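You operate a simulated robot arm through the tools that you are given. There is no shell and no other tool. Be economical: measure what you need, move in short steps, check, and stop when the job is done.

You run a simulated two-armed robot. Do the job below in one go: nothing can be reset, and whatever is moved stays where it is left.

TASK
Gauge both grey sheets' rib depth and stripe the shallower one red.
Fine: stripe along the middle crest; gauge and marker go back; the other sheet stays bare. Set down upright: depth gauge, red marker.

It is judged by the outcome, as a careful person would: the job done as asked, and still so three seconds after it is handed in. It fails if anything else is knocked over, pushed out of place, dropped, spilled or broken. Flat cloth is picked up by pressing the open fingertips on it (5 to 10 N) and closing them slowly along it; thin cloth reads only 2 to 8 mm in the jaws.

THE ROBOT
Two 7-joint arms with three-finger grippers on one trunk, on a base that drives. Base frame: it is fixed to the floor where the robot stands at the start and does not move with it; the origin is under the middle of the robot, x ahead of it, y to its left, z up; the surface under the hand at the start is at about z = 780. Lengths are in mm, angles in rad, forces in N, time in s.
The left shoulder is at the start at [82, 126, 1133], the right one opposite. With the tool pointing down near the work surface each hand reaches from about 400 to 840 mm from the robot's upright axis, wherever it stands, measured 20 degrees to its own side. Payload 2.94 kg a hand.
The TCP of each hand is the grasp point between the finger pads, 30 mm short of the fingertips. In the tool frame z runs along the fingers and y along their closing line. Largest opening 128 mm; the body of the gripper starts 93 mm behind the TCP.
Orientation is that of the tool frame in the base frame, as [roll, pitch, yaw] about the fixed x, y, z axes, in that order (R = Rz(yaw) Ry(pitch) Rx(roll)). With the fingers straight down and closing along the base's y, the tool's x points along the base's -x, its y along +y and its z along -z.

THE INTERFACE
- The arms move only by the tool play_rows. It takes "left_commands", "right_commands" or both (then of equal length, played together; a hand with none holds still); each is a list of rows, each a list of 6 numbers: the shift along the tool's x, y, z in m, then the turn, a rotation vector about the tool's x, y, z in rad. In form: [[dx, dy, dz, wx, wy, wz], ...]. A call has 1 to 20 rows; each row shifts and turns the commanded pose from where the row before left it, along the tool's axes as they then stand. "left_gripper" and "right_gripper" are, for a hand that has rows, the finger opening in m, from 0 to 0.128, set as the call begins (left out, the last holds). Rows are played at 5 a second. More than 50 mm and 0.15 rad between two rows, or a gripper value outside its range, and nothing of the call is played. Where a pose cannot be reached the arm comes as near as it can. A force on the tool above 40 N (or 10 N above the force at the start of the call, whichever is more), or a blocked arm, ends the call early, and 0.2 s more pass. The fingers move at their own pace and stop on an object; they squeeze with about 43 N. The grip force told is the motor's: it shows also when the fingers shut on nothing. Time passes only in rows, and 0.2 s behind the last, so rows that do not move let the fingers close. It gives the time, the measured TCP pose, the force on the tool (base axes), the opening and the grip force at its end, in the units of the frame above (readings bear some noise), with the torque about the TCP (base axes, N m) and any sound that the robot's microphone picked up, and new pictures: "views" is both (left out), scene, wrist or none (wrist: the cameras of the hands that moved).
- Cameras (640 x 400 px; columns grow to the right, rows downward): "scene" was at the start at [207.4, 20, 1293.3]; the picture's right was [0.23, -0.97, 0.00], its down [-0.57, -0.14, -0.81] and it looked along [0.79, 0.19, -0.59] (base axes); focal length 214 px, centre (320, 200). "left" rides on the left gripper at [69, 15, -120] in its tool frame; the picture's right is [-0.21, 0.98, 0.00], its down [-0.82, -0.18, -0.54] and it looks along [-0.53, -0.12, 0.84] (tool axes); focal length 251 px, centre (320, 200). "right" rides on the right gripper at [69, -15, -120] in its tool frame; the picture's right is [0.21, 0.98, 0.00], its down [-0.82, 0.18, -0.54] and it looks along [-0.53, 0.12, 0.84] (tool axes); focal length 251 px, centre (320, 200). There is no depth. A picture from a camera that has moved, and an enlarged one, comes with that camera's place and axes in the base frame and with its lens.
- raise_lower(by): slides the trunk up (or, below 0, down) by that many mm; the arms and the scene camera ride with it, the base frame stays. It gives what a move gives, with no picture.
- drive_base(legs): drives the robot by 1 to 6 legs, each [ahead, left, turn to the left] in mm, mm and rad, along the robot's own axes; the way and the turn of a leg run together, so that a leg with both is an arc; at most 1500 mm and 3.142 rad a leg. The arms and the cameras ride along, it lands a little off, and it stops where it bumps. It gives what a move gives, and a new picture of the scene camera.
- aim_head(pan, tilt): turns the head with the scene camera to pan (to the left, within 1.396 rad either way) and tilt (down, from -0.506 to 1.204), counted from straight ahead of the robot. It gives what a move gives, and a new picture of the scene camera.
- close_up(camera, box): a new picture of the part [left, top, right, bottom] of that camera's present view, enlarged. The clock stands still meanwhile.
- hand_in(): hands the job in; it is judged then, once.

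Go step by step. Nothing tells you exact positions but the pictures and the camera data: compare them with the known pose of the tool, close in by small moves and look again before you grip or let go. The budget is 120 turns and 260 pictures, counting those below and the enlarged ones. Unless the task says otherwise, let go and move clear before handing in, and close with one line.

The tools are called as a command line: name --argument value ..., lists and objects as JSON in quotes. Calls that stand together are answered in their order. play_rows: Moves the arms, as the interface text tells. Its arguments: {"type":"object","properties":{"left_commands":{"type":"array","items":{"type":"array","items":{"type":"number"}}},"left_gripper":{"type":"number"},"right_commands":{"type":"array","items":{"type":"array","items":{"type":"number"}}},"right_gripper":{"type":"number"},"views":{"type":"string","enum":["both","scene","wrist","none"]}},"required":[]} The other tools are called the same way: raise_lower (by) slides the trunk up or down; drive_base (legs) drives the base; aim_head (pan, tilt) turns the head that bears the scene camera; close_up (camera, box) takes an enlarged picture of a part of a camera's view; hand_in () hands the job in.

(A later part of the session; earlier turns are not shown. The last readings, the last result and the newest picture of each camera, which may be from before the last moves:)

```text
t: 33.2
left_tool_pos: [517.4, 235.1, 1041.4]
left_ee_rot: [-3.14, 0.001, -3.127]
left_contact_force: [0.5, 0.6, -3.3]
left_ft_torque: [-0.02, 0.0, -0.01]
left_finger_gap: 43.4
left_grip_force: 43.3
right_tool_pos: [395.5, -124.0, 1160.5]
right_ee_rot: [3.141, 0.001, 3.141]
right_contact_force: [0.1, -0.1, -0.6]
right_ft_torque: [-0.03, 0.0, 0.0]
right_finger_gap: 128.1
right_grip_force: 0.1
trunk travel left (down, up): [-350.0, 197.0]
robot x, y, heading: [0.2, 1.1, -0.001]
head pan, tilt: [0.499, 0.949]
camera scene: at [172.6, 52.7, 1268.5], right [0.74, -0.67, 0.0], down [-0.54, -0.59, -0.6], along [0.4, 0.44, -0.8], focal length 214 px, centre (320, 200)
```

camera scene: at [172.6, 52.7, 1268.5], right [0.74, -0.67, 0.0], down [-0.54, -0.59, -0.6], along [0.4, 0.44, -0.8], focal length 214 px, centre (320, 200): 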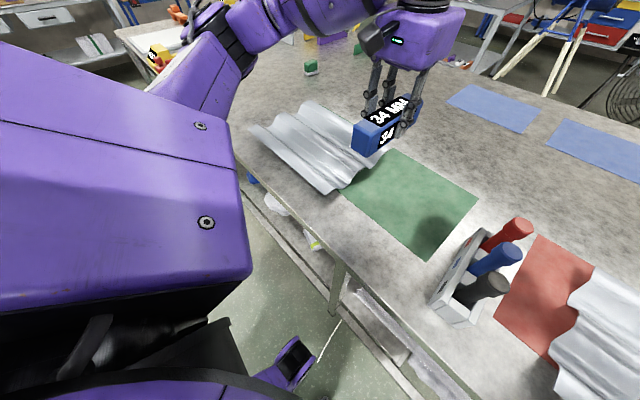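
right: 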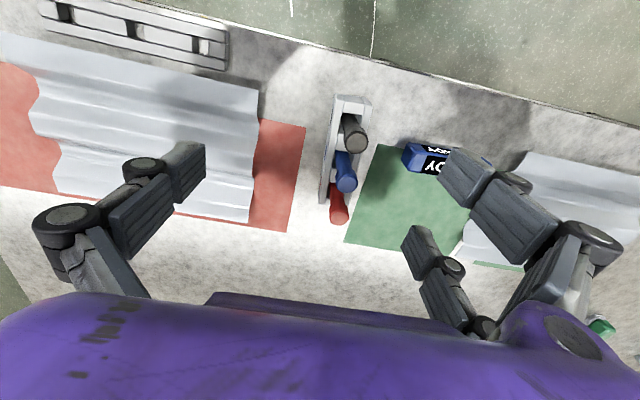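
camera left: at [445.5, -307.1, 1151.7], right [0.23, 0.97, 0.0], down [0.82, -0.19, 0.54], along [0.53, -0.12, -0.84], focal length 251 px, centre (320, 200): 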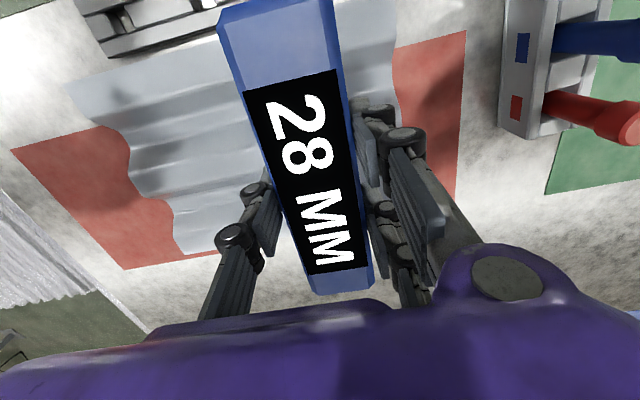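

play_rows --left_commands '[[0.019, -0.04, 0, 0, 0, 0], [0.019, -0.039, 0, 0, 0, 0], [0, 0, 0, 0, 0, 0.1436], [0, 0, 0, 0, 0, 0.1436], [0, 0, 0, 0, 0, 0.1436], [0, 0, 0, 0, 0, 0.1436], [0, 0, 0, 0, 0, 0.1436], [0, 0, 0, 0, 0, 0.1436], [0, 0, 0, 0, 0, 0.1436], [0, 0, 0, 0, 0, 0.1436], [0, 0, 0, 0, 0, 0.1436], [0, 0, 0.03, 0, 0, 0.1436], [0, 0, 0.03, 0, 0, 0.1436], [0, 0, 0.04, 0, 0, 0], [0, 0, 0.04, 0, 0, 0], [0, 0, 0.03, 0, 0, 0], [0, 0, 0, 0, 0, 0]]' --views "both"

```text
t: 36.8
left_tool_pos: [481.3, 156.1, 870.6]
left_ee_rot: [-3.139, 0.001, 1.574]
left_contact_force: [-0.1, 0.1, -2.8]
left_ft_torque: [0.03, 0.01, 0.02]
left_finger_gap: 43.5
left_grip_force: 42.9
right_tool_pos: [395.2, -123.8, 1161.0]
right_ee_rot: [3.141, 0.001, 3.14]
right_contact_force: [-0.3, -0.8, -0.3]
right_ft_torque: [0.01, -0.03, 0.03]
right_finger_gap: 127.9
right_grip_force: 0.1
trunk travel left (down, up): [-350.0, 197.0]
robot x, y, heading: [-2.8, 0.1, -0.005]
head pan, tilt: [0.499, 0.949]
camera scene: at [180.0, 47.5, 1270.9], right [0.66, -0.75, 0.0], down [-0.59, -0.51, -0.62], along [0.47, 0.41, -0.78], focal length 214 px, centre (320, 200)
camera left: at [495.0, 224.2, 989.7], right [0.98, -0.21, 0.0], down [-0.18, -0.82, 0.54], along [-0.12, -0.53, -0.84], focal length 251 px, centre (320, 200)
```

scene: 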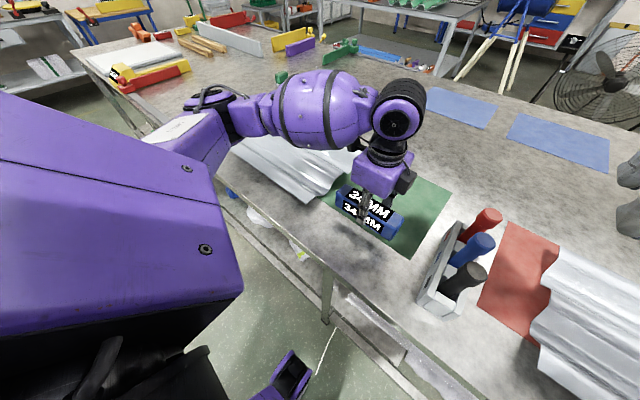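
left: 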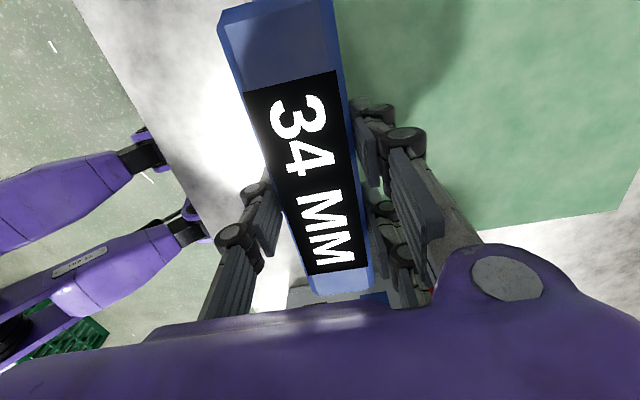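

play_rows --left_commands '[[-0.001, -0.002, 0.02, 0, 0, 0], [0, 0, 0.015, 0, 0, 0], [0, 0, 0.008, 0, 0, 0], [0, 0, 0.003, 0, 0, 0], [0, 0, 0, 0, 0, 0]]' --views "none"

```text
t: 38.0
left_tool_pos: [478.1, 154.6, 823.5]
left_ee_rot: [-3.141, 0.0, 1.575]
left_contact_force: [0.8, -0.2, -2.5]
left_ft_torque: [-0.02, 0.03, -0.02]
left_finger_gap: 43.3
left_grip_force: 42.9
right_tool_pos: [395.8, -124.2, 1160.5]
right_ee_rot: [-3.139, -0.001, 3.138]
right_contact_force: [-0.2, 0.0, 0.9]
right_ft_torque: [0.02, 0.0, -0.03]
right_finger_gap: 128.1
right_grip_force: 0.0
trunk travel left (down, up): [-350.0, 197.0]
robot x, y, heading: [-1.0, -0.0, -0.003]
head pan, tilt: [0.499, 0.949]
```

play_rows --left_commands '[[0, 0, 0.001, 0, 0, 0], [0, 0, 0.001, 0, 0, 0], [0, 0, 0, 0, 0, 0]]' --views "none"

```text
t: 38.8
left_tool_pos: [478.0, 152.6, 823.2]
left_ee_rot: [3.14, -0.001, 1.577]
left_contact_force: [-0.5, -0.3, -0.9]
left_ft_torque: [-0.18, -0.05, -0.03]
left_finger_gap: 43.3
left_grip_force: 43.3
right_tool_pos: [395.4, -123.5, 1160.8]
right_ee_rot: [3.141, 0.0, 3.139]
right_contact_force: [0.0, -0.6, -0.6]
right_ft_torque: [0.04, 0.0, -0.01]
right_finger_gap: 127.9
right_grip_force: 0.0
trunk travel left (down, up): [-350.0, 197.0]
robot x, y, heading: [0.5, -3.1, 0.002]
head pan, tilt: [0.499, 0.949]
```

Contact with the table; releasing and lifting.

play_rows --left_commands '[[0, 0, 0, 0, 0, 0], [0, 0, 0, 0, 0, 0], [0, 0, 0, 0, 0, 0]]' --left_gripper 0.09 --views "none"

play_rows --left_commands '[[0, 0, -0.03, 0, 0, 0], [0, 0, -0.05, 0, 0, 0], [0, 0, -0.05, 0, 0, 0], [0, 0, -0.05, 0, 0, 0], [0, 0, -0.03, 0, 0, 0], [0, 0, 0, 0, 0, 0]]' --views "both"

```text
t: 39.6
left_tool_pos: [477.2, 154.8, 822.4]
left_ee_rot: [-3.141, 0.0, 1.577]
left_contact_force: [0.1, -0.6, 1.2]
left_ft_torque: [0.03, -0.03, 0.0]
left_finger_gap: 90.0
left_grip_force: 0.0
right_tool_pos: [395.1, -123.7, 1161.1]
right_ee_rot: [3.14, -0.001, 3.138]
right_contact_force: [-0.6, 0.2, 0.8]
right_ft_torque: [-0.01, 0.02, 0.02]
right_finger_gap: 128.0
right_grip_force: 0.0
trunk travel left (down, up): [-350.0, 197.0]
robot x, y, heading: [1.4, -2.1, -0.001]
head pan, tilt: [0.499, 0.949]
```

```text
t: 41.0
left_tool_pos: [479.4, 156.2, 1035.6]
left_ee_rot: [3.141, -0.001, 1.576]
left_contact_force: [-0.4, -0.6, 1.4]
left_ft_torque: [-0.05, -0.01, 0.01]
left_finger_gap: 90.0
left_grip_force: 0.0
right_tool_pos: [395.4, -123.5, 1160.1]
right_ee_rot: [3.139, -0.001, 3.139]
right_contact_force: [-0.5, -0.5, -0.5]
right_ft_torque: [-0.01, -0.04, 0.03]
right_finger_gap: 128.1
right_grip_force: 0.0
trunk travel left (down, up): [-350.0, 197.0]
robot x, y, heading: [-1.1, 1.0, -0.002]
head pan, tilt: [0.499, 0.949]
camera scene: at [170.8, 53.0, 1267.2], right [0.75, -0.66, 0.0], down [-0.53, -0.61, -0.58], along [0.38, 0.44, -0.81], focal length 214 px, centre (320, 200)
camera left: at [493.0, 224.3, 1155.1], right [0.98, -0.21, 0.0], down [-0.18, -0.82, 0.54], along [-0.11, -0.53, -0.84], focal length 251 px, centre (320, 200)
```

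scene: 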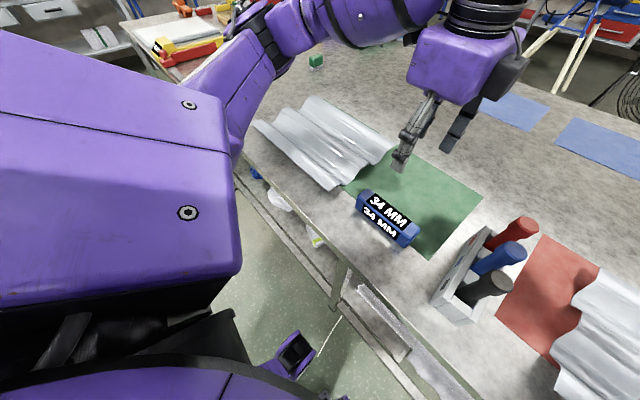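
left: 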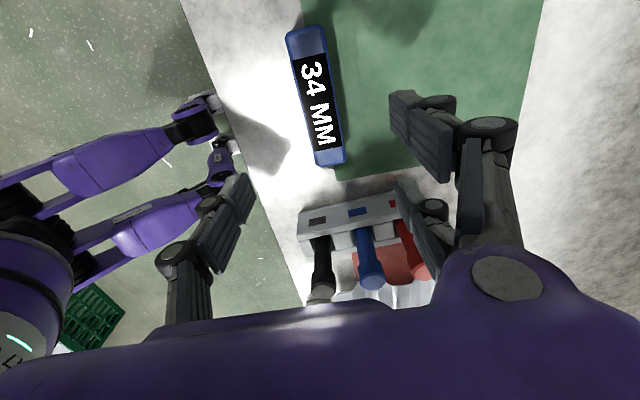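

Gauge is back, showing 34 MM. Now bringing the left hand above the red marker (≈(589,-42)).

play_rows --left_commands '[[-0.045, 0.02, 0, 0, 0, 0], [-0.045, 0.02, 0, 0, 0, 0], [-0.045, 0.02, 0, 0, 0, 0], [-0.045, 0.02, 0, 0, 0, 0], [-0.018, 0.015, 0, 0, 0, -0.1], [0, 0, 0, 0, 0, -0.1467], [0, 0, 0, 0, 0, -0.1467], [0, 0, 0, 0, 0, -0.1467], [0, 0, 0, 0, 0, -0.1467], [0, 0, 0, 0, 0, -0.1467], [0, 0, 0, 0, 0, -0.1467], [0, 0, 0, 0, 0, -0.1467], [0, 0, 0, 0, 0, -0.1467], [0, 0, 0, 0, 0, -0.1467], [0, 0, 0, 0, 0, -0.1467], [0, 0, 0, 0, 0, 0]]' --left_gripper 0.08 --views "both"

close_up --camera "left" --box '[160, 60, 480, 260]'

```text
t: 44.4
left_tool_pos: [573.6, -43.5, 1034.0]
left_ee_rot: [-3.14, 0.001, -3.138]
left_contact_force: [0.7, -0.4, 0.6]
left_ft_torque: [0.01, -0.01, 0.04]
left_finger_gap: 80.1
left_grip_force: 0.0
right_tool_pos: [394.6, -124.5, 1160.7]
right_ee_rot: [-3.141, 0.001, 3.139]
right_contact_force: [0.0, 0.3, -0.4]
right_ft_torque: [0.02, -0.03, -0.02]
right_finger_gap: 127.9
right_grip_force: 0.0
trunk travel left (down, up): [-350.0, 197.0]
robot x, y, heading: [3.0, -5.8, -0.001]
head pan, tilt: [0.499, 0.949]
camera scene: at [186.8, 32.6, 1267.2], right [0.48, -0.88, 0.0], down [-0.71, -0.39, -0.58], along [0.51, 0.28, -0.81], focal length 214 px, centre (320, 200)
camera left: at [503.7, -29.2, 1153.0], right [0.21, 0.98, 0.0], down [0.82, -0.18, 0.54], along [0.53, -0.11, -0.84], focal length 251 px, centre (320, 200)
```

scene: 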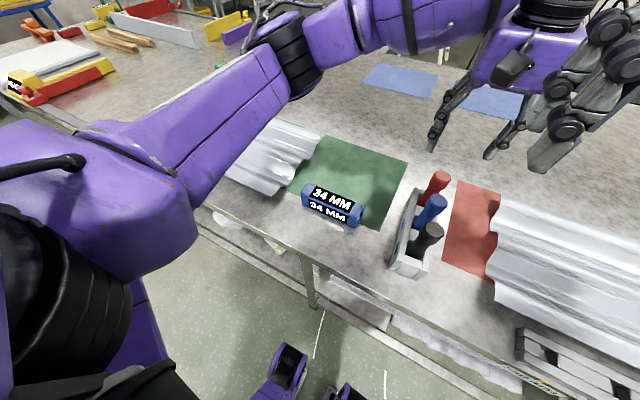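
left: 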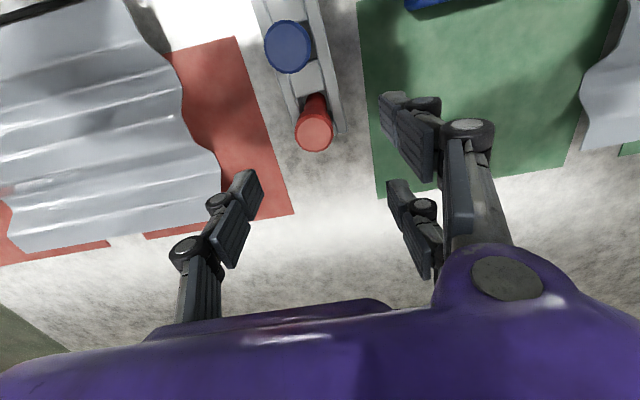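

```text
2.00 times, centred on (320, 160) of left
camera zoom: at [503.7, -29.2, 1153.0], right [0.21, 0.98, 0.0], down [0.82, -0.18, 0.54], along [0.53, -0.11, -0.84], focal length 503 px, centre (320, 280)
```

zoom: 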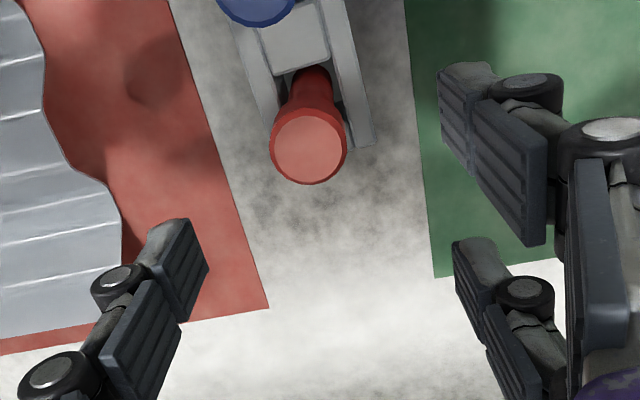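

Three views intersect to put the red marker at (577, -46.5), top z≈925. Descending to just above its top.

play_rows --left_commands '[[-0.0035, -0.003, 0.03, 0, 0, 0], [0, 0, 0.03, 0, 0, 0], [0, 0, 0.014, 0, 0, 0], [0, 0, 0, 0, 0, 0]]' --views "both"

```text
t: 45.4
left_tool_pos: [577.2, -46.5, 962.1]
left_ee_rot: [-3.141, -0.001, -3.14]
left_contact_force: [-1.0, 0.4, 0.2]
left_ft_torque: [-0.02, 0.0, 0.01]
left_finger_gap: 80.0
left_grip_force: 0.1
right_tool_pos: [394.7, -124.1, 1161.3]
right_ee_rot: [3.141, 0.0, 3.14]
right_contact_force: [0.2, 0.5, -0.4]
right_ft_torque: [0.02, 0.03, 0.05]
right_finger_gap: 128.0
right_grip_force: 0.0
trunk travel left (down, up): [-350.0, 197.0]
robot x, y, heading: [2.5, -3.9, -0.002]
head pan, tilt: [0.499, 0.949]
camera scene: at [186.8, 32.6, 1267.3], right [0.48, -0.88, 0.0], down [-0.71, -0.39, -0.58], along [0.51, 0.28, -0.81], focal length 214 px, centre (320, 200)
camera left: at [507.2, -31.4, 1081.0], right [0.21, 0.98, 0.0], down [0.82, -0.18, 0.54], along [0.53, -0.12, -0.84], focal length 251 px, centre (320, 200)
```

scene: 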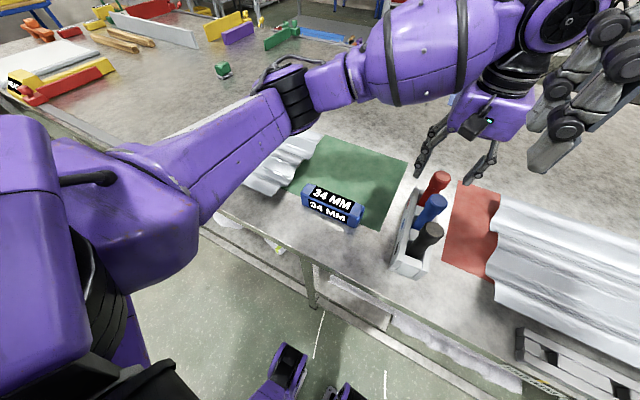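
left: 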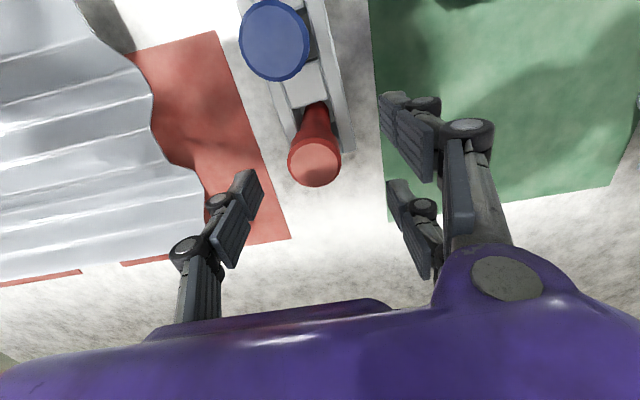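

play_rows --left_commands '[[0, -0.003, 0.02, 0, 0, 0], [0, 0, 0.02, 0, 0, 0], [0, 0, 0.015, 0, 0, 0], [0, 0, 0.01, 0, 0, 0], [0, 0, 0, 0, 0, 0]]' --views "both"

close_up --camera "scene" --box '[370, 120, 530, 290]'

```text
t: 46.6
left_tool_pos: [580.2, -49.7, 895.2]
left_ee_rot: [-3.139, 0.001, -3.139]
left_contact_force: [-0.4, -0.2, -0.4]
left_ft_torque: [-0.01, -0.02, 0.0]
left_finger_gap: 80.0
left_grip_force: 0.0
right_tool_pos: [395.6, -123.3, 1161.2]
right_ee_rot: [-3.141, 0.001, 3.138]
right_contact_force: [0.2, 0.9, 0.0]
right_ft_torque: [-0.01, 0.0, -0.01]
right_finger_gap: 127.9
right_grip_force: 0.1
trunk travel left (down, up): [-350.0, 197.0]
robot x, y, heading: [-0.2, -0.7, -0.003]
head pan, tilt: [0.499, 0.949]
camera scene: at [190.1, 31.0, 1270.1], right [0.44, -0.9, 0.0], down [-0.71, -0.35, -0.61], along [0.55, 0.27, -0.79], focal length 214 px, centre (320, 200)
camera left: at [508.5, -36.3, 1014.2], right [0.21, 0.98, 0.0], down [0.82, -0.18, 0.54], along [0.53, -0.12, -0.84], focal length 251 px, centre (320, 200)
```

scene: 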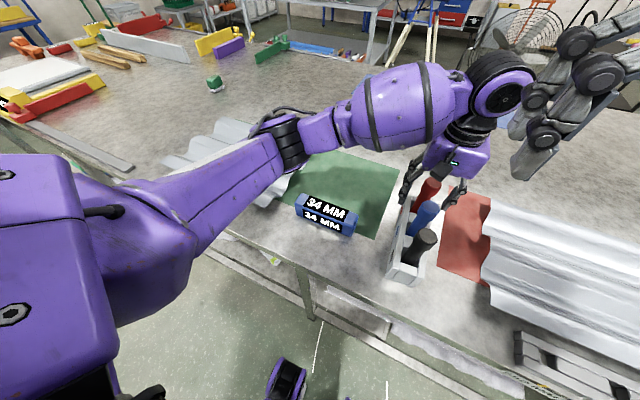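
left: 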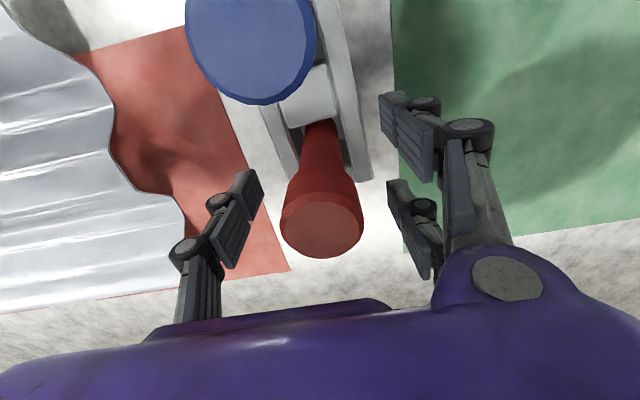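

```text
2.35 times, centred on (450, 205) of scene
camera zoom: at [190.1, 31.0, 1270.1], right [0.44, -0.9, 0.0], down [-0.71, -0.35, -0.61], along [0.55, 0.27, -0.79], focal length 505 px, centre (14, 188)
```

zoom: 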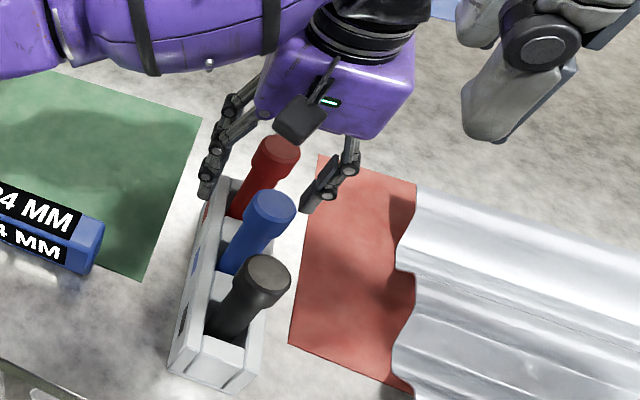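

play_rows --left_commands '[[-0.003, -0.002, 0, 0, 0, 0], [0, 0, 0, 0, 0, 0]]' --views "none"

play_rows --left_commands '[[0, 0, 0, 0, 0, 0], [0, 0, 0, 0, 0, 0], [0, 0, 0, 0, 0, 0]]' --left_gripper 0.015 --views "both"

```text
t: 47.2
left_tool_pos: [581.4, -52.0, 894.0]
left_ee_rot: [3.141, -0.001, -3.139]
left_contact_force: [0.5, 0.4, -0.2]
left_ft_torque: [0.01, 0.01, -0.01]
left_finger_gap: 80.0
left_grip_force: 0.1
right_tool_pos: [394.6, -124.4, 1161.3]
right_ee_rot: [3.142, 0.0, 3.14]
right_contact_force: [0.2, -0.4, 0.5]
right_ft_torque: [0.02, -0.01, -0.02]
right_finger_gap: 127.9
right_grip_force: 0.0
trunk travel left (down, up): [-350.0, 197.0]
robot x, y, heading: [4.0, -2.8, 0.0]
head pan, tilt: [0.499, 0.949]
```

```text
t: 48.0
left_tool_pos: [580.7, -52.6, 894.3]
left_ee_rot: [3.141, 0.001, -3.138]
left_contact_force: [-0.6, 0.1, 0.2]
left_ft_torque: [0.02, 0.03, -0.05]
left_finger_gap: 28.4
left_grip_force: 42.5
right_tool_pos: [394.6, -123.2, 1160.9]
right_ee_rot: [-3.141, -0.001, 3.141]
right_contact_force: [-1.2, 0.5, -0.1]
right_ft_torque: [-0.01, 0.01, 0.02]
right_finger_gap: 127.9
right_grip_force: 0.0
trunk travel left (down, up): [-350.0, 197.0]
robot x, y, heading: [1.2, 0.6, -0.004]
head pan, tilt: [0.499, 0.949]
camera scene: at [190.2, 31.0, 1270.2], right [0.44, -0.9, 0.0], down [-0.71, -0.35, -0.61], along [0.55, 0.27, -0.79], focal length 214 px, centre (320, 200)
camera left: at [511.1, -38.3, 1013.8], right [0.21, 0.98, 0.0], down [0.82, -0.18, 0.54], along [0.53, -0.12, -0.84], focal length 251 px, centre (320, 200)
```

scene: 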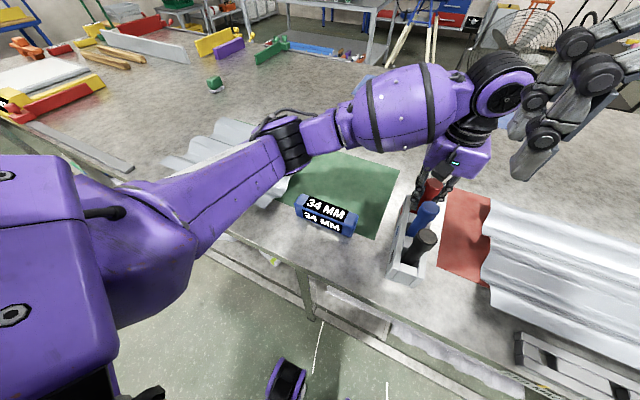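
left: 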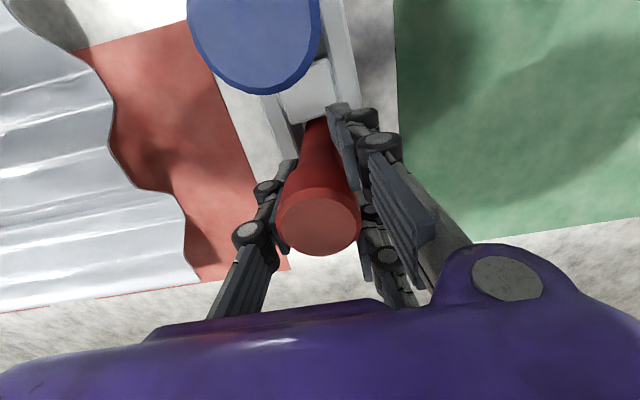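

Gripped at 28 mm; home pose TCP (580.5, -52.3, 894). Lifting straight up.

play_rows --left_commands '[[0, 0, -0.02, 0, 0, 0], [0, 0, -0.03, 0, 0, 0], [0, 0, -0.04, 0, 0, 0], [0, 0, -0.04, 0, 0, 0], [0, 0, -0.04, 0, 0, 0], [0, 0, 0, 0, 0, 0]]' --views "both"

close_up --camera "scene" --box '[370, 80, 550, 280]'

```text
t: 49.4
left_tool_pos: [577.3, -51.6, 1065.1]
left_ee_rot: [3.141, -0.002, -3.14]
left_contact_force: [-0.2, -0.3, -1.0]
left_ft_torque: [-0.01, 0.03, 0.0]
left_finger_gap: 28.3
left_grip_force: 43.2
right_tool_pos: [395.6, -123.8, 1160.0]
right_ee_rot: [-3.141, 0.0, 3.138]
right_contact_force: [-0.1, 0.1, 0.1]
right_ft_torque: [0.0, 0.02, 0.04]
right_finger_gap: 127.9
right_grip_force: 0.1
trunk travel left (down, up): [-350.0, 197.0]
robot x, y, heading: [1.5, -1.5, -0.006]
head pan, tilt: [0.499, 0.949]
camera scene: at [187.4, 32.6, 1267.1], right [0.48, -0.88, 0.0], down [-0.72, -0.39, -0.58], along [0.51, 0.28, -0.81], focal length 214 px, centre (320, 200)
camera left: at [507.5, -36.7, 1184.2], right [0.21, 0.98, 0.0], down [0.82, -0.18, 0.54], along [0.53, -0.11, -0.84], focal length 251 px, centre (320, 200)
```

scene: 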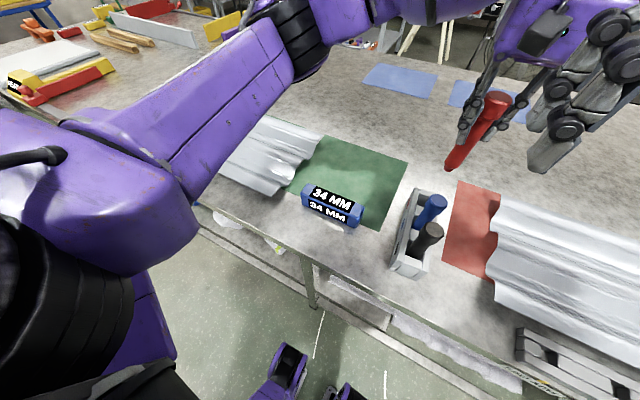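
left: 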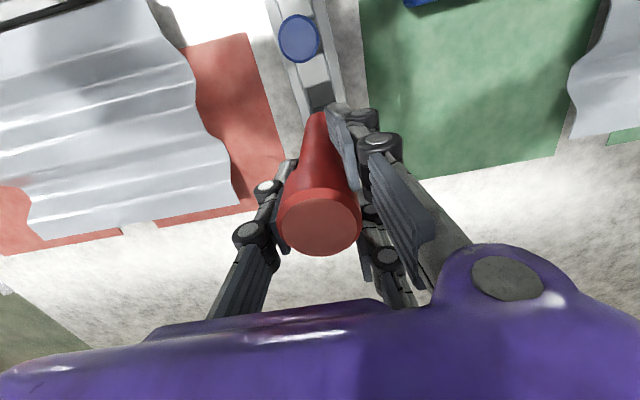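

```text
2.00 times, centred on (460, 180) of scene
camera zoom: at [187.4, 32.6, 1267.1], right [0.48, -0.88, 0.0], down [-0.72, -0.39, -0.58], along [0.51, 0.28, -0.81], focal length 429 px, centre (40, 240)
```

zoom: 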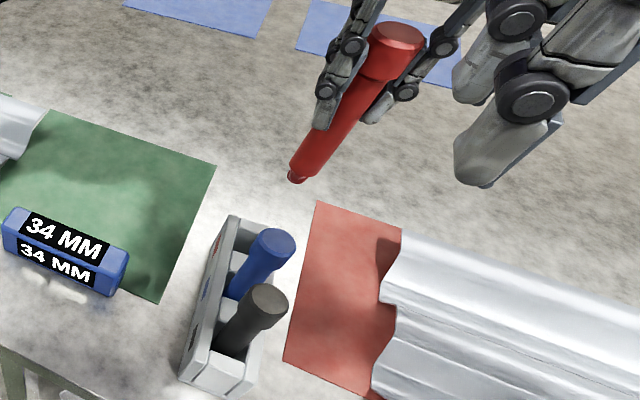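

Tip is bare and about 113 mm below the TCP. Driving left 300 mm so the whole middle crest of the left sheet is in reach.

drive_base --legs '[[0, 300, 0.005]]'

play_rows --left_commands '[[0, 0.03, 0, 0, 0, 0], [0, 0.03, 0, 0, 0, 0], [0, 0.03, 0, 0, 0, 0], [0, 0, 0, 0, 0, 0]]' --views "both"

```text
t: 52.6
left_tool_pos: [577.4, 251.0, 1065.2]
left_ee_rot: [3.141, 0.002, -3.138]
left_contact_force: [-0.1, -0.3, -1.0]
left_ft_torque: [-0.03, -0.01, 0.01]
left_finger_gap: 18.2
left_grip_force: 0.1
right_tool_pos: [396.1, 178.0, 1161.4]
right_ee_rot: [-3.141, 0.0, 3.139]
right_contact_force: [0.3, 0.0, -0.1]
right_ft_torque: [0.0, 0.01, 0.0]
right_finger_gap: 127.9
right_grip_force: 0.0
trunk travel left (down, up): [-350.0, 197.0]
robot x, y, heading: [0.5, 296.2, 0.001]
head pan, tilt: [0.499, 0.949]
camera scene: at [187.3, 334.3, 1267.2], right [0.48, -0.88, 0.0], down [-0.71, -0.39, -0.58], along [0.51, 0.28, -0.81], focal length 214 px, centre (320, 200)
```

scene: 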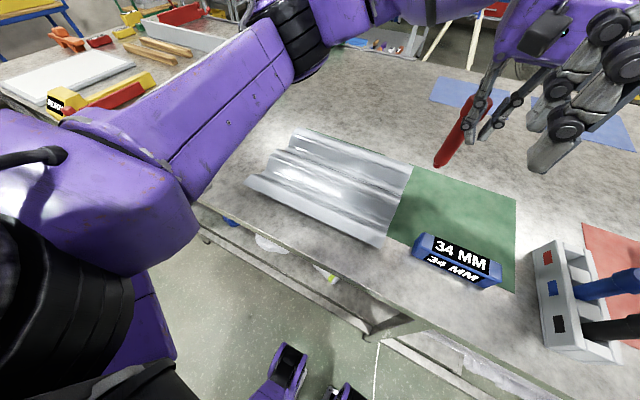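

```text
t: 53.6
left_tool_pos: [576.9, 342.5, 1066.0]
left_ee_rot: [-3.141, 0.001, -3.139]
left_contact_force: [-0.7, -0.5, -0.7]
left_ft_torque: [0.04, -0.03, 0.02]
left_finger_gap: 15.0
left_grip_force: 0.1
right_tool_pos: [396.0, 177.1, 1161.4]
right_ee_rot: [3.141, 0.002, 3.14]
right_contact_force: [-0.8, -1.2, -0.8]
right_ft_torque: [0.03, -0.01, -0.01]
right_finger_gap: 128.2
right_grip_force: 0.1
trunk travel left (down, up): [-350.0, 197.0]
robot x, y, heading: [0.5, 299.2, -0.0]
head pan, tilt: [0.499, 0.949]
camera scene: at [187.5, 333.4, 1267.2], right [0.48, -0.88, 0.0], down [-0.71, -0.39, -0.58], along [0.51, 0.28, -0.81], focal length 214 px, centre (320, 200)
camera left: at [506.7, 356.6, 1185.0], right [0.21, 0.98, 0.0], down [0.82, -0.18, 0.54], along [0.53, -0.11, -0.84], focal length 251 px, centre (320, 200)
```

scene: 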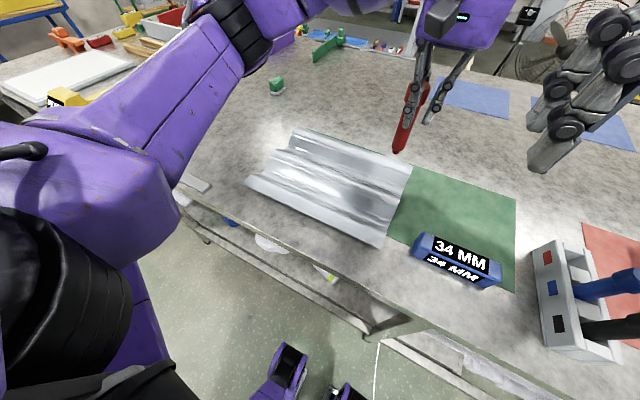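
left: 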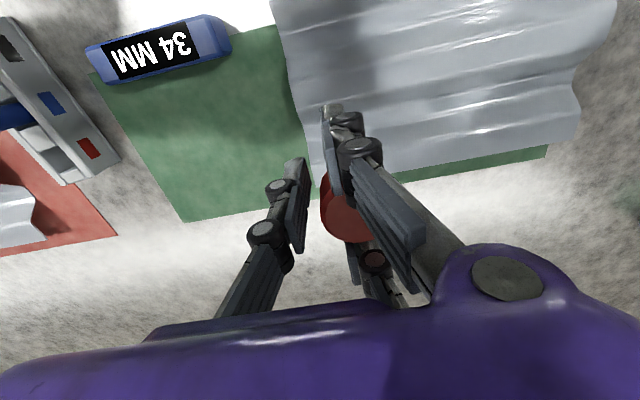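

The grip reading dropped to zero and the gap shrank — the marker has shifted in the jaws. Looking closely before anything moves.

close_up --camera "left" --box '[240, 80, 440, 300]'

close_up --camera "scene" --box '[350, 30, 510, 180]'

```text
1.82 times, centred on (340, 190) of left
camera zoom: at [506.7, 356.6, 1185.0], right [0.21, 0.98, 0.0], down [0.82, -0.18, 0.54], along [0.53, -0.11, -0.84], focal length 457 px, centre (284, 218)
```

zoom: 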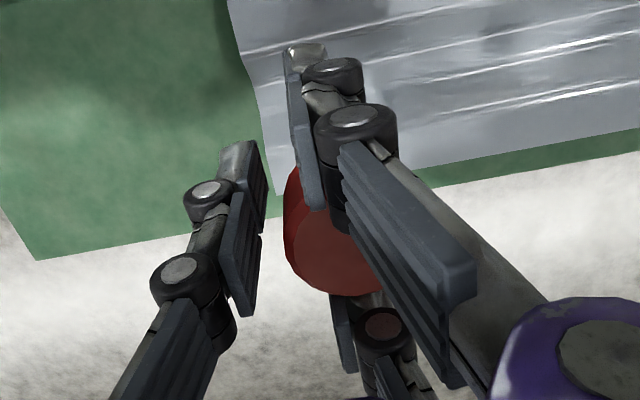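

```text
2.67 times, centred on (430, 105) of scene
camera zoom: at [187.5, 333.4, 1267.2], right [0.48, -0.88, 0.0], down [-0.71, -0.39, -0.58], along [0.51, 0.28, -0.81], focal length 572 px, centre (27, 453)
```

zoom: 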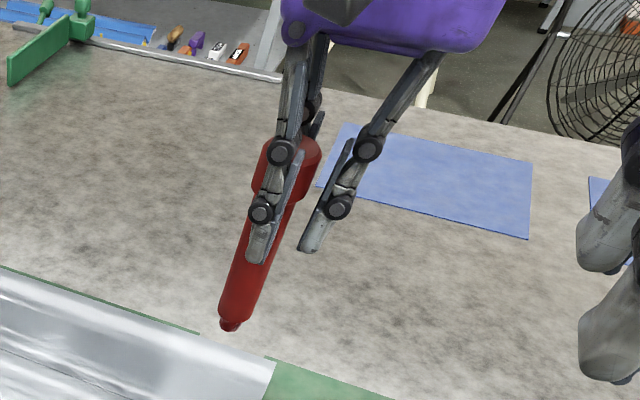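

The marker has wedged between the two prongs of the +y finger (about 18 mm off the TCP), still upright and at the same height. I'll move it gently forward to make room, then take its stem with the right hand across its axis, which can't wedge that way.

play_rows --left_commands '[[-0.003, 0, 0, 0, 0, 0], [-0.006, 0, 0, 0, 0, 0], [-0.008, 0, 0, 0, 0, 0], [-0.01, 0, 0, 0, 0, 0], [-0.01, 0, 0, 0, 0, 0], [-0.01, 0, 0, 0, 0, 0], [-0.01, 0, 0, 0, 0, 0], [-0.01, 0, 0, 0, 0, 0], [-0.01, 0, 0, 0, 0, 0], [-0.01, 0, 0, 0, 0, 0], [-0.01, 0, 0, 0, 0, 0], [-0.008, 0, 0, 0, 0, 0], [-0.006, 0, 0, 0, 0, 0], [-0.003, 0, 0, 0, 0, 0]]' --views "both"

close_up --camera "left" --box '[240, 80, 440, 300]'

close_up --camera "scene" --box '[320, 10, 520, 170]'

```text
t: 56.6
left_tool_pos: [691.9, 342.0, 1064.4]
left_ee_rot: [-3.141, 0.0, -3.138]
left_contact_force: [0.2, 0.9, 0.4]
left_ft_torque: [-0.01, -0.01, -0.02]
left_finger_gap: 15.2
left_grip_force: 0.2
right_tool_pos: [395.6, 178.1, 1161.5]
right_ee_rot: [3.141, 0.0, 3.14]
right_contact_force: [0.5, -0.4, 0.7]
right_ft_torque: [0.01, 0.0, 0.02]
right_finger_gap: 127.9
right_grip_force: 0.0
trunk travel left (down, up): [-350.0, 197.0]
robot x, y, heading: [1.2, 299.9, -0.004]
head pan, tilt: [0.499, 0.949]
camera scene: at [187.3, 334.1, 1267.2], right [0.48, -0.88, 0.0], down [-0.71, -0.39, -0.58], along [0.51, 0.28, -0.81], focal length 214 px, centre (320, 200)
camera left: at [622.3, 355.2, 1184.5], right [0.21, 0.98, 0.0], down [0.82, -0.18, 0.54], along [0.53, -0.11, -0.84], focal length 251 px, centre (320, 200)
```

scene: 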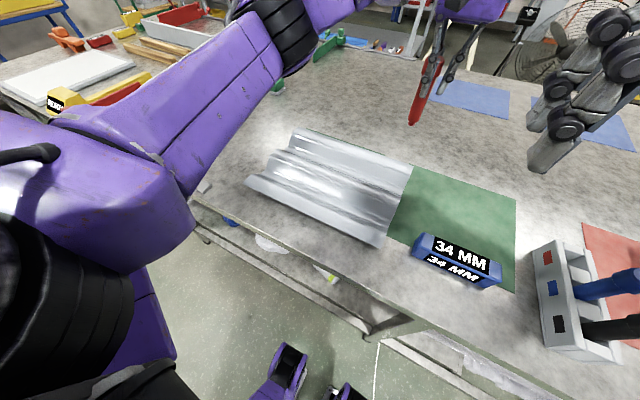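
left: 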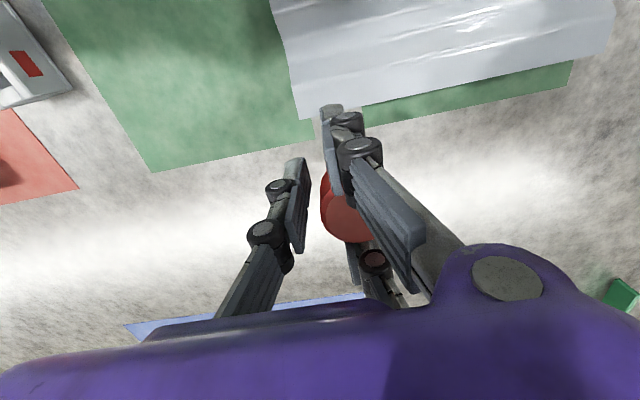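

```text
1.82 times, centred on (340, 190) of left
camera zoom: at [622.3, 355.2, 1184.5], right [0.21, 0.98, 0.0], down [0.82, -0.18, 0.54], along [0.53, -0.11, -0.84], focal length 457 px, centre (284, 218)
```

zoom: 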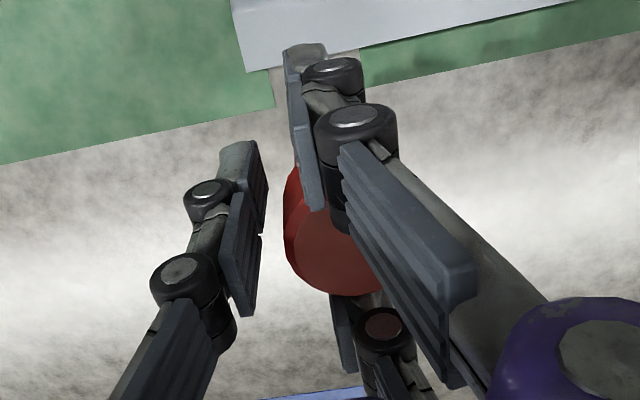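

```text
2.50 times, centred on (420, 90) of scene
camera zoom: at [187.3, 334.1, 1267.2], right [0.48, -0.88, 0.0], down [-0.71, -0.39, -0.58], along [0.51, 0.28, -0.81], focal length 536 px, centre (70, 475)
```

zoom: 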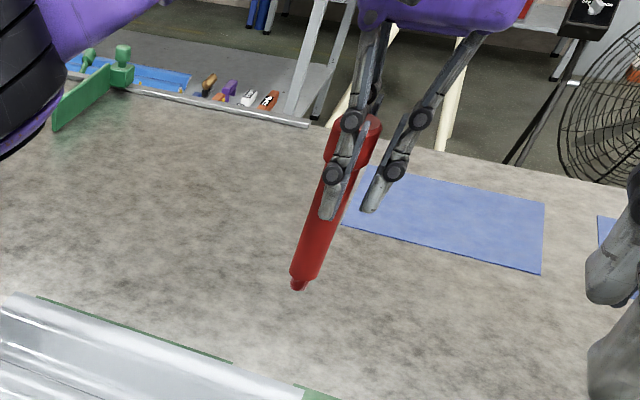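

The marker is stable in the hand. Now bringing the right hand round, tilted 50° toward horizontal and yawed 0.4 left, to a standoff.

play_rows --right_commands '[[-0.031, 0.013, 0.03, 0, 0, 0], [-0.031, 0.013, 0.03, 0, 0, 0], [-0.031, 0.013, 0.03, 0, 0, 0], [-0.031, 0.013, 0.03, 0, 0, 0], [0, 0, 0, 0, -0.1455, 0], [0, 0, 0, 0, -0.1455, 0], [0, 0, 0, 0, -0.1455, 0], [0, 0, 0, 0, -0.1455, 0], [0, 0, 0, 0, -0.1455, 0], [0, 0, 0, 0, -0.1455, 0], [0, 0, 0, -0.102, 0, -0.0857], [0, 0, 0, -0.102, 0, -0.0857], [0, 0, 0, -0.102, 0, -0.0857], [0, 0, 0, 0, 0, 0]]' --right_gripper 0.08 --views "both"

```text
t: 59.6
left_tool_pos: [690.5, 342.0, 1066.4]
left_ee_rot: [-3.139, 0.002, -3.137]
left_contact_force: [0.6, 0.1, -0.5]
left_ft_torque: [-0.03, -0.04, 0.0]
left_finger_gap: 14.9
left_grip_force: 0.2
right_tool_pos: [546.0, 219.8, 1043.1]
right_ee_rot: [-3.138, 0.874, -2.738]
right_contact_force: [-0.3, 0.5, 0.8]
right_ft_torque: [-0.07, -0.04, -0.01]
right_finger_gap: 80.1
right_grip_force: 0.2
right hand out of reach, approached as far as the arm can: row 10, 11
trunk travel left (down, up): [-350.0, 197.0]
robot x, y, heading: [1.0, 299.4, 0.005]
head pan, tilt: [0.499, 0.949]
camera scene: at [184.9, 335.9, 1267.4], right [0.48, -0.88, 0.0], down [-0.71, -0.39, -0.58], along [0.51, 0.28, -0.81], focal length 214 px, centre (320, 200)
camera right: at [426.3, 153.4, 1066.8], right [-0.51, 0.85, -0.17], down [0.03, 0.21, 0.98], along [0.86, 0.49, -0.13], focal length 251 px, centre (320, 200)
```

scene: 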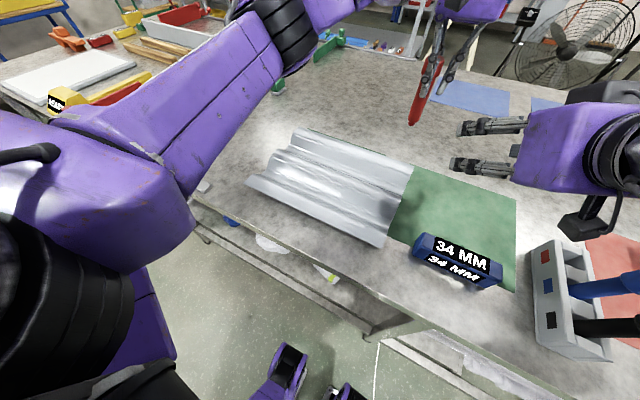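
right: 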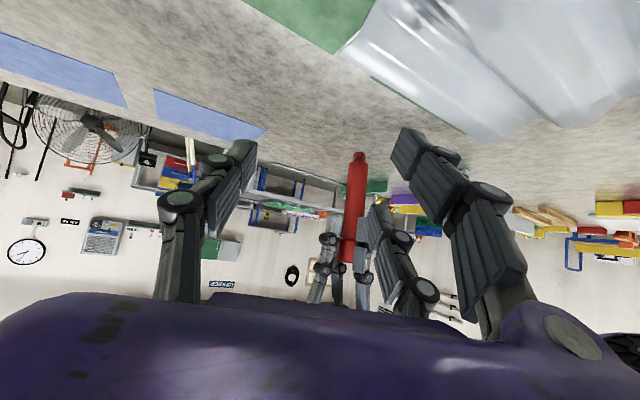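

play_rows --right_commands '[[0.0115, 0.023, 0.0096, 0, 0, 0], [0.0115, 0.023, 0.0096, 0, 0, 0], [0.0115, 0.023, 0.0096, 0, 0, 0], [0, 0, 0, 0, 0, 0]]' --views "both"

close_up --camera "right" --box '[220, 80, 460, 300]'

```text
t: 60.6
left_tool_pos: [691.7, 341.0, 1064.7]
left_ee_rot: [3.141, 0.001, -3.139]
left_contact_force: [-0.4, 0.1, -0.6]
left_ft_torque: [-0.02, 0.01, 0.01]
left_finger_gap: 14.9
left_grip_force: 0.1
right_tool_pos: [532.7, 275.5, 993.3]
right_ee_rot: [-3.139, 0.871, -2.743]
right_contact_force: [0.4, 0.2, -0.5]
right_ft_torque: [0.01, 0.01, 0.02]
right_finger_gap: 79.8
right_grip_force: 0.1
right hand out of reach, approached as far as the arm can: row 2, 3
trunk travel left (down, up): [-350.0, 197.0]
robot x, y, heading: [5.7, 297.9, -0.0]
head pan, tilt: [0.499, 0.949]
camera scene: at [187.4, 334.0, 1267.2], right [0.48, -0.88, 0.0], down [-0.71, -0.39, -0.58], along [0.51, 0.28, -0.81], focal length 214 px, centre (320, 200)
camera right: at [412.6, 210.0, 1016.8], right [-0.51, 0.85, -0.17], down [0.03, 0.21, 0.98], along [0.86, 0.49, -0.14], focal length 251 px, centre (320, 200)
```

scene: 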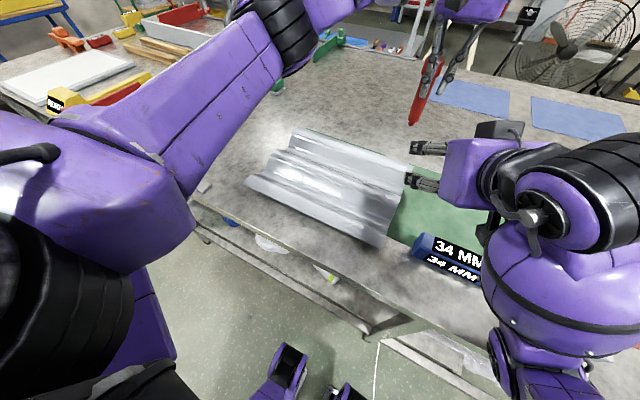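
right: 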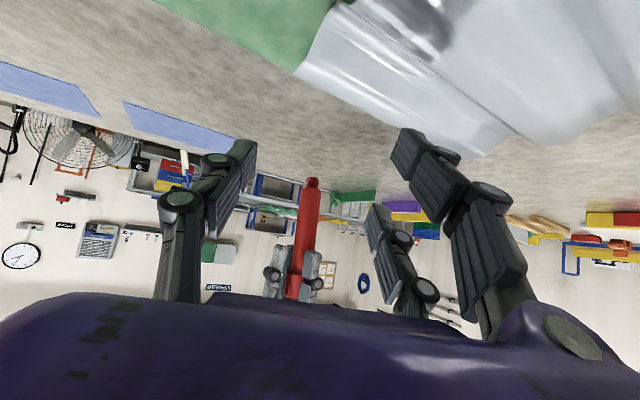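

```text
1.82 times, centred on (340, 190) of right
camera zoom: at [412.6, 210.0, 1016.8], right [-0.51, 0.85, -0.17], down [0.03, 0.21, 0.98], along [0.86, 0.49, -0.14], focal length 457 px, centre (284, 218)
```

zoom: 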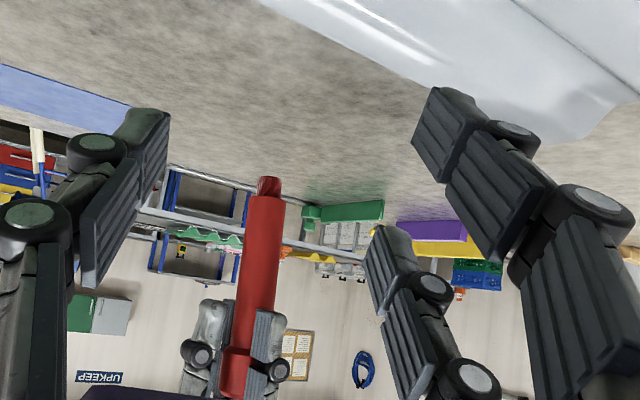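

play_rows --right_commands '[[-0.0192, 0, 0.023, 0, 0, 0], [-0.0192, 0, 0.023, 0, 0, 0], [-0.0192, 0, 0.023, 0, 0, 0], [0, 0, 0, 0, 0, 0]]' --views "both"

close_up --camera "right" --box '[220, 80, 460, 300]'

close_up --camera "scene" --box '[320, 10, 560, 200]'

```text
t: 61.6
left_tool_pos: [692.9, 340.7, 1064.8]
left_ee_rot: [-3.141, 0.0, -3.138]
left_contact_force: [0.6, -0.1, 0.4]
left_ft_torque: [0.03, -0.05, -0.01]
left_finger_gap: 15.2
left_grip_force: 0.1
right_tool_pos: [615.5, 310.4, 993.9]
right_ee_rot: [-3.141, 0.875, -2.745]
right_contact_force: [-0.6, -0.5, 0.3]
right_ft_torque: [0.0, -0.01, -0.02]
right_finger_gap: 79.9
right_grip_force: 0.0
trunk travel left (down, up): [-350.0, 197.0]
robot x, y, heading: [-0.8, 302.5, -0.001]
head pan, tilt: [0.499, 0.949]
camera scene: at [187.0, 334.1, 1267.3], right [0.48, -0.88, 0.0], down [-0.71, -0.39, -0.58], along [0.51, 0.28, -0.81], focal length 214 px, centre (320, 200)
camera right: at [495.6, 244.3, 1017.9], right [-0.51, 0.85, -0.16], down [0.03, 0.21, 0.98], along [0.86, 0.49, -0.14], focal length 251 px, centre (320, 200)
```

scene: 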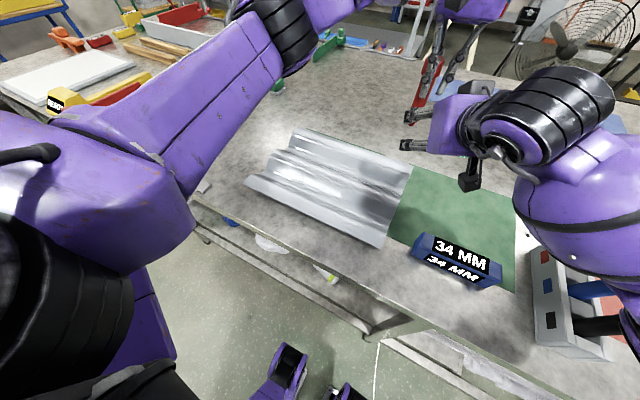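
right: 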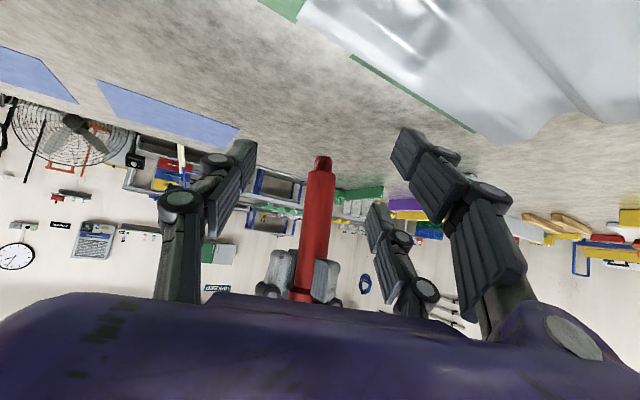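

```text
1.82 times, centred on (340, 190) of right
camera zoom: at [495.6, 244.3, 1017.9], right [-0.51, 0.85, -0.16], down [0.03, 0.21, 0.98], along [0.86, 0.49, -0.14], focal length 457 px, centre (284, 218)
```

zoom: 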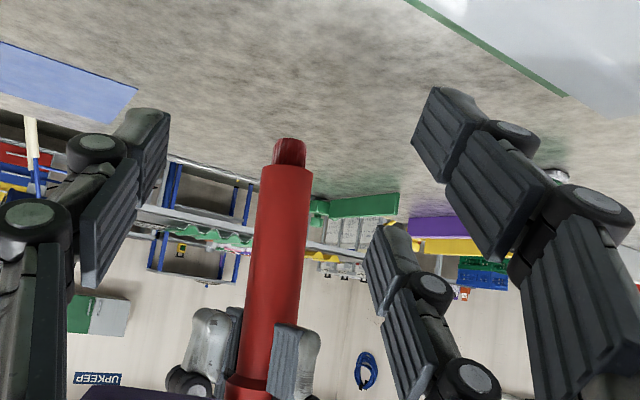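

```text
2.11 times, centred on (440, 105) of scene
camera zoom: at [187.0, 334.1, 1267.3], right [0.48, -0.88, 0.0], down [-0.71, -0.39, -0.58], along [0.51, 0.28, -0.81], focal length 452 px, centre (67, 400)
```

zoom: 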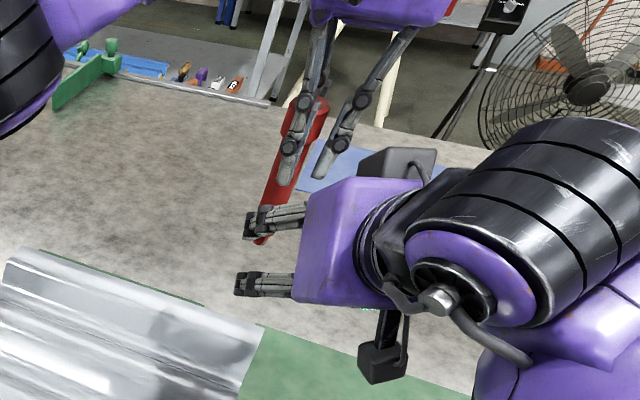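

play_rows --right_commands '[[-0.0031, 0.009, -0.0026, 0, 0, 0], [-0.0178, 0, 0.0213, 0, 0, 0], [-0.0178, 0, 0.0213, 0, 0, 0], [-0.0178, 0, 0.0213, 0, 0, 0], [0, 0, 0, 0, 0, 0]]' --views "both"

close_up --camera "right" --box '[220, 80, 460, 300]'

close_up --camera "scene" --box '[360, 10, 520, 150]'

```text
t: 62.8
left_tool_pos: [693.2, 342.1, 1065.1]
left_ee_rot: [3.141, -0.001, -3.139]
left_contact_force: [0.3, 0.7, -0.8]
left_ft_torque: [0.05, -0.01, 0.01]
left_finger_gap: 15.0
left_grip_force: 0.0
right_tool_pos: [687.2, 352.7, 994.8]
right_ee_rot: [-3.14, 0.876, -2.743]
right_contact_force: [0.2, -0.3, -1.0]
right_ft_torque: [-0.01, -0.01, -0.01]
right_finger_gap: 80.1
right_grip_force: 0.1
trunk travel left (down, up): [-350.0, 197.0]
robot x, y, heading: [4.5, 298.8, -0.001]
head pan, tilt: [0.499, 0.949]
camera scene: at [187.0, 333.9, 1267.3], right [0.48, -0.88, 0.0], down [-0.71, -0.39, -0.58], along [0.51, 0.28, -0.81], focal length 214 px, centre (320, 200)
camera right: at [567.0, 287.5, 1019.0], right [-0.51, 0.85, -0.17], down [0.03, 0.21, 0.98], along [0.86, 0.49, -0.13], focal length 251 px, centre (320, 200)
```

scene: 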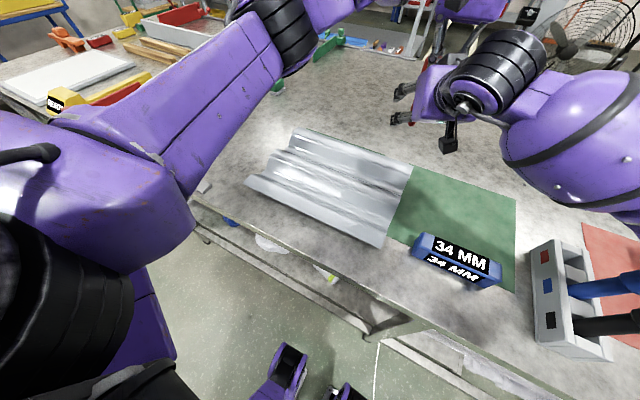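
right: 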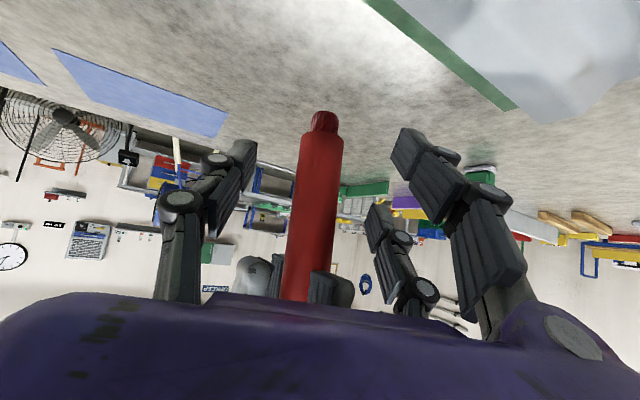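

```text
1.82 times, centred on (340, 190) of right
camera zoom: at [567.0, 287.5, 1019.0], right [-0.51, 0.85, -0.17], down [0.03, 0.21, 0.98], along [0.86, 0.49, -0.13], focal length 457 px, centre (284, 218)
```

zoom: 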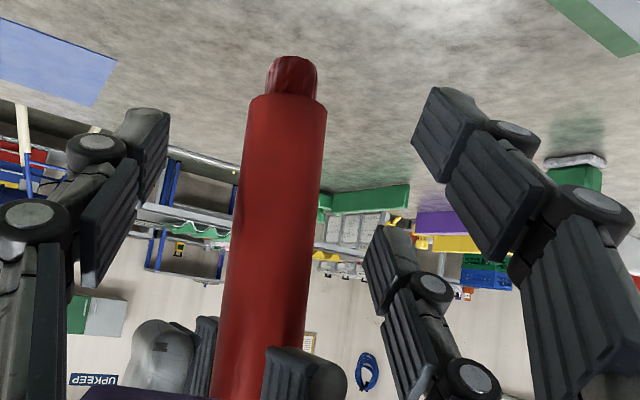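

```text
2.86 times, centred on (440, 80) of scene
camera zoom: at [187.0, 333.9, 1267.3], right [0.48, -0.88, 0.0], down [-0.71, -0.39, -0.58], along [0.51, 0.28, -0.81], focal length 613 px, centre (-23, 543)
```

zoom: 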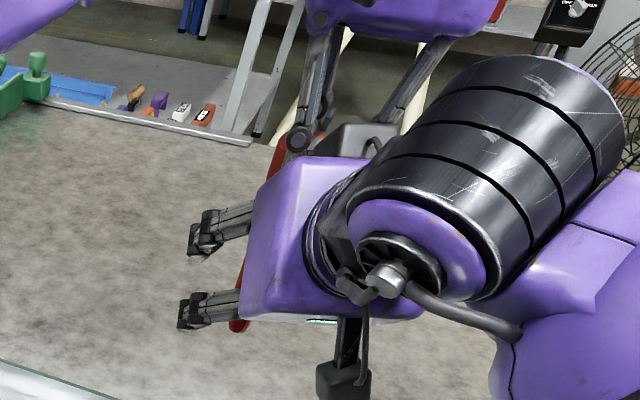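

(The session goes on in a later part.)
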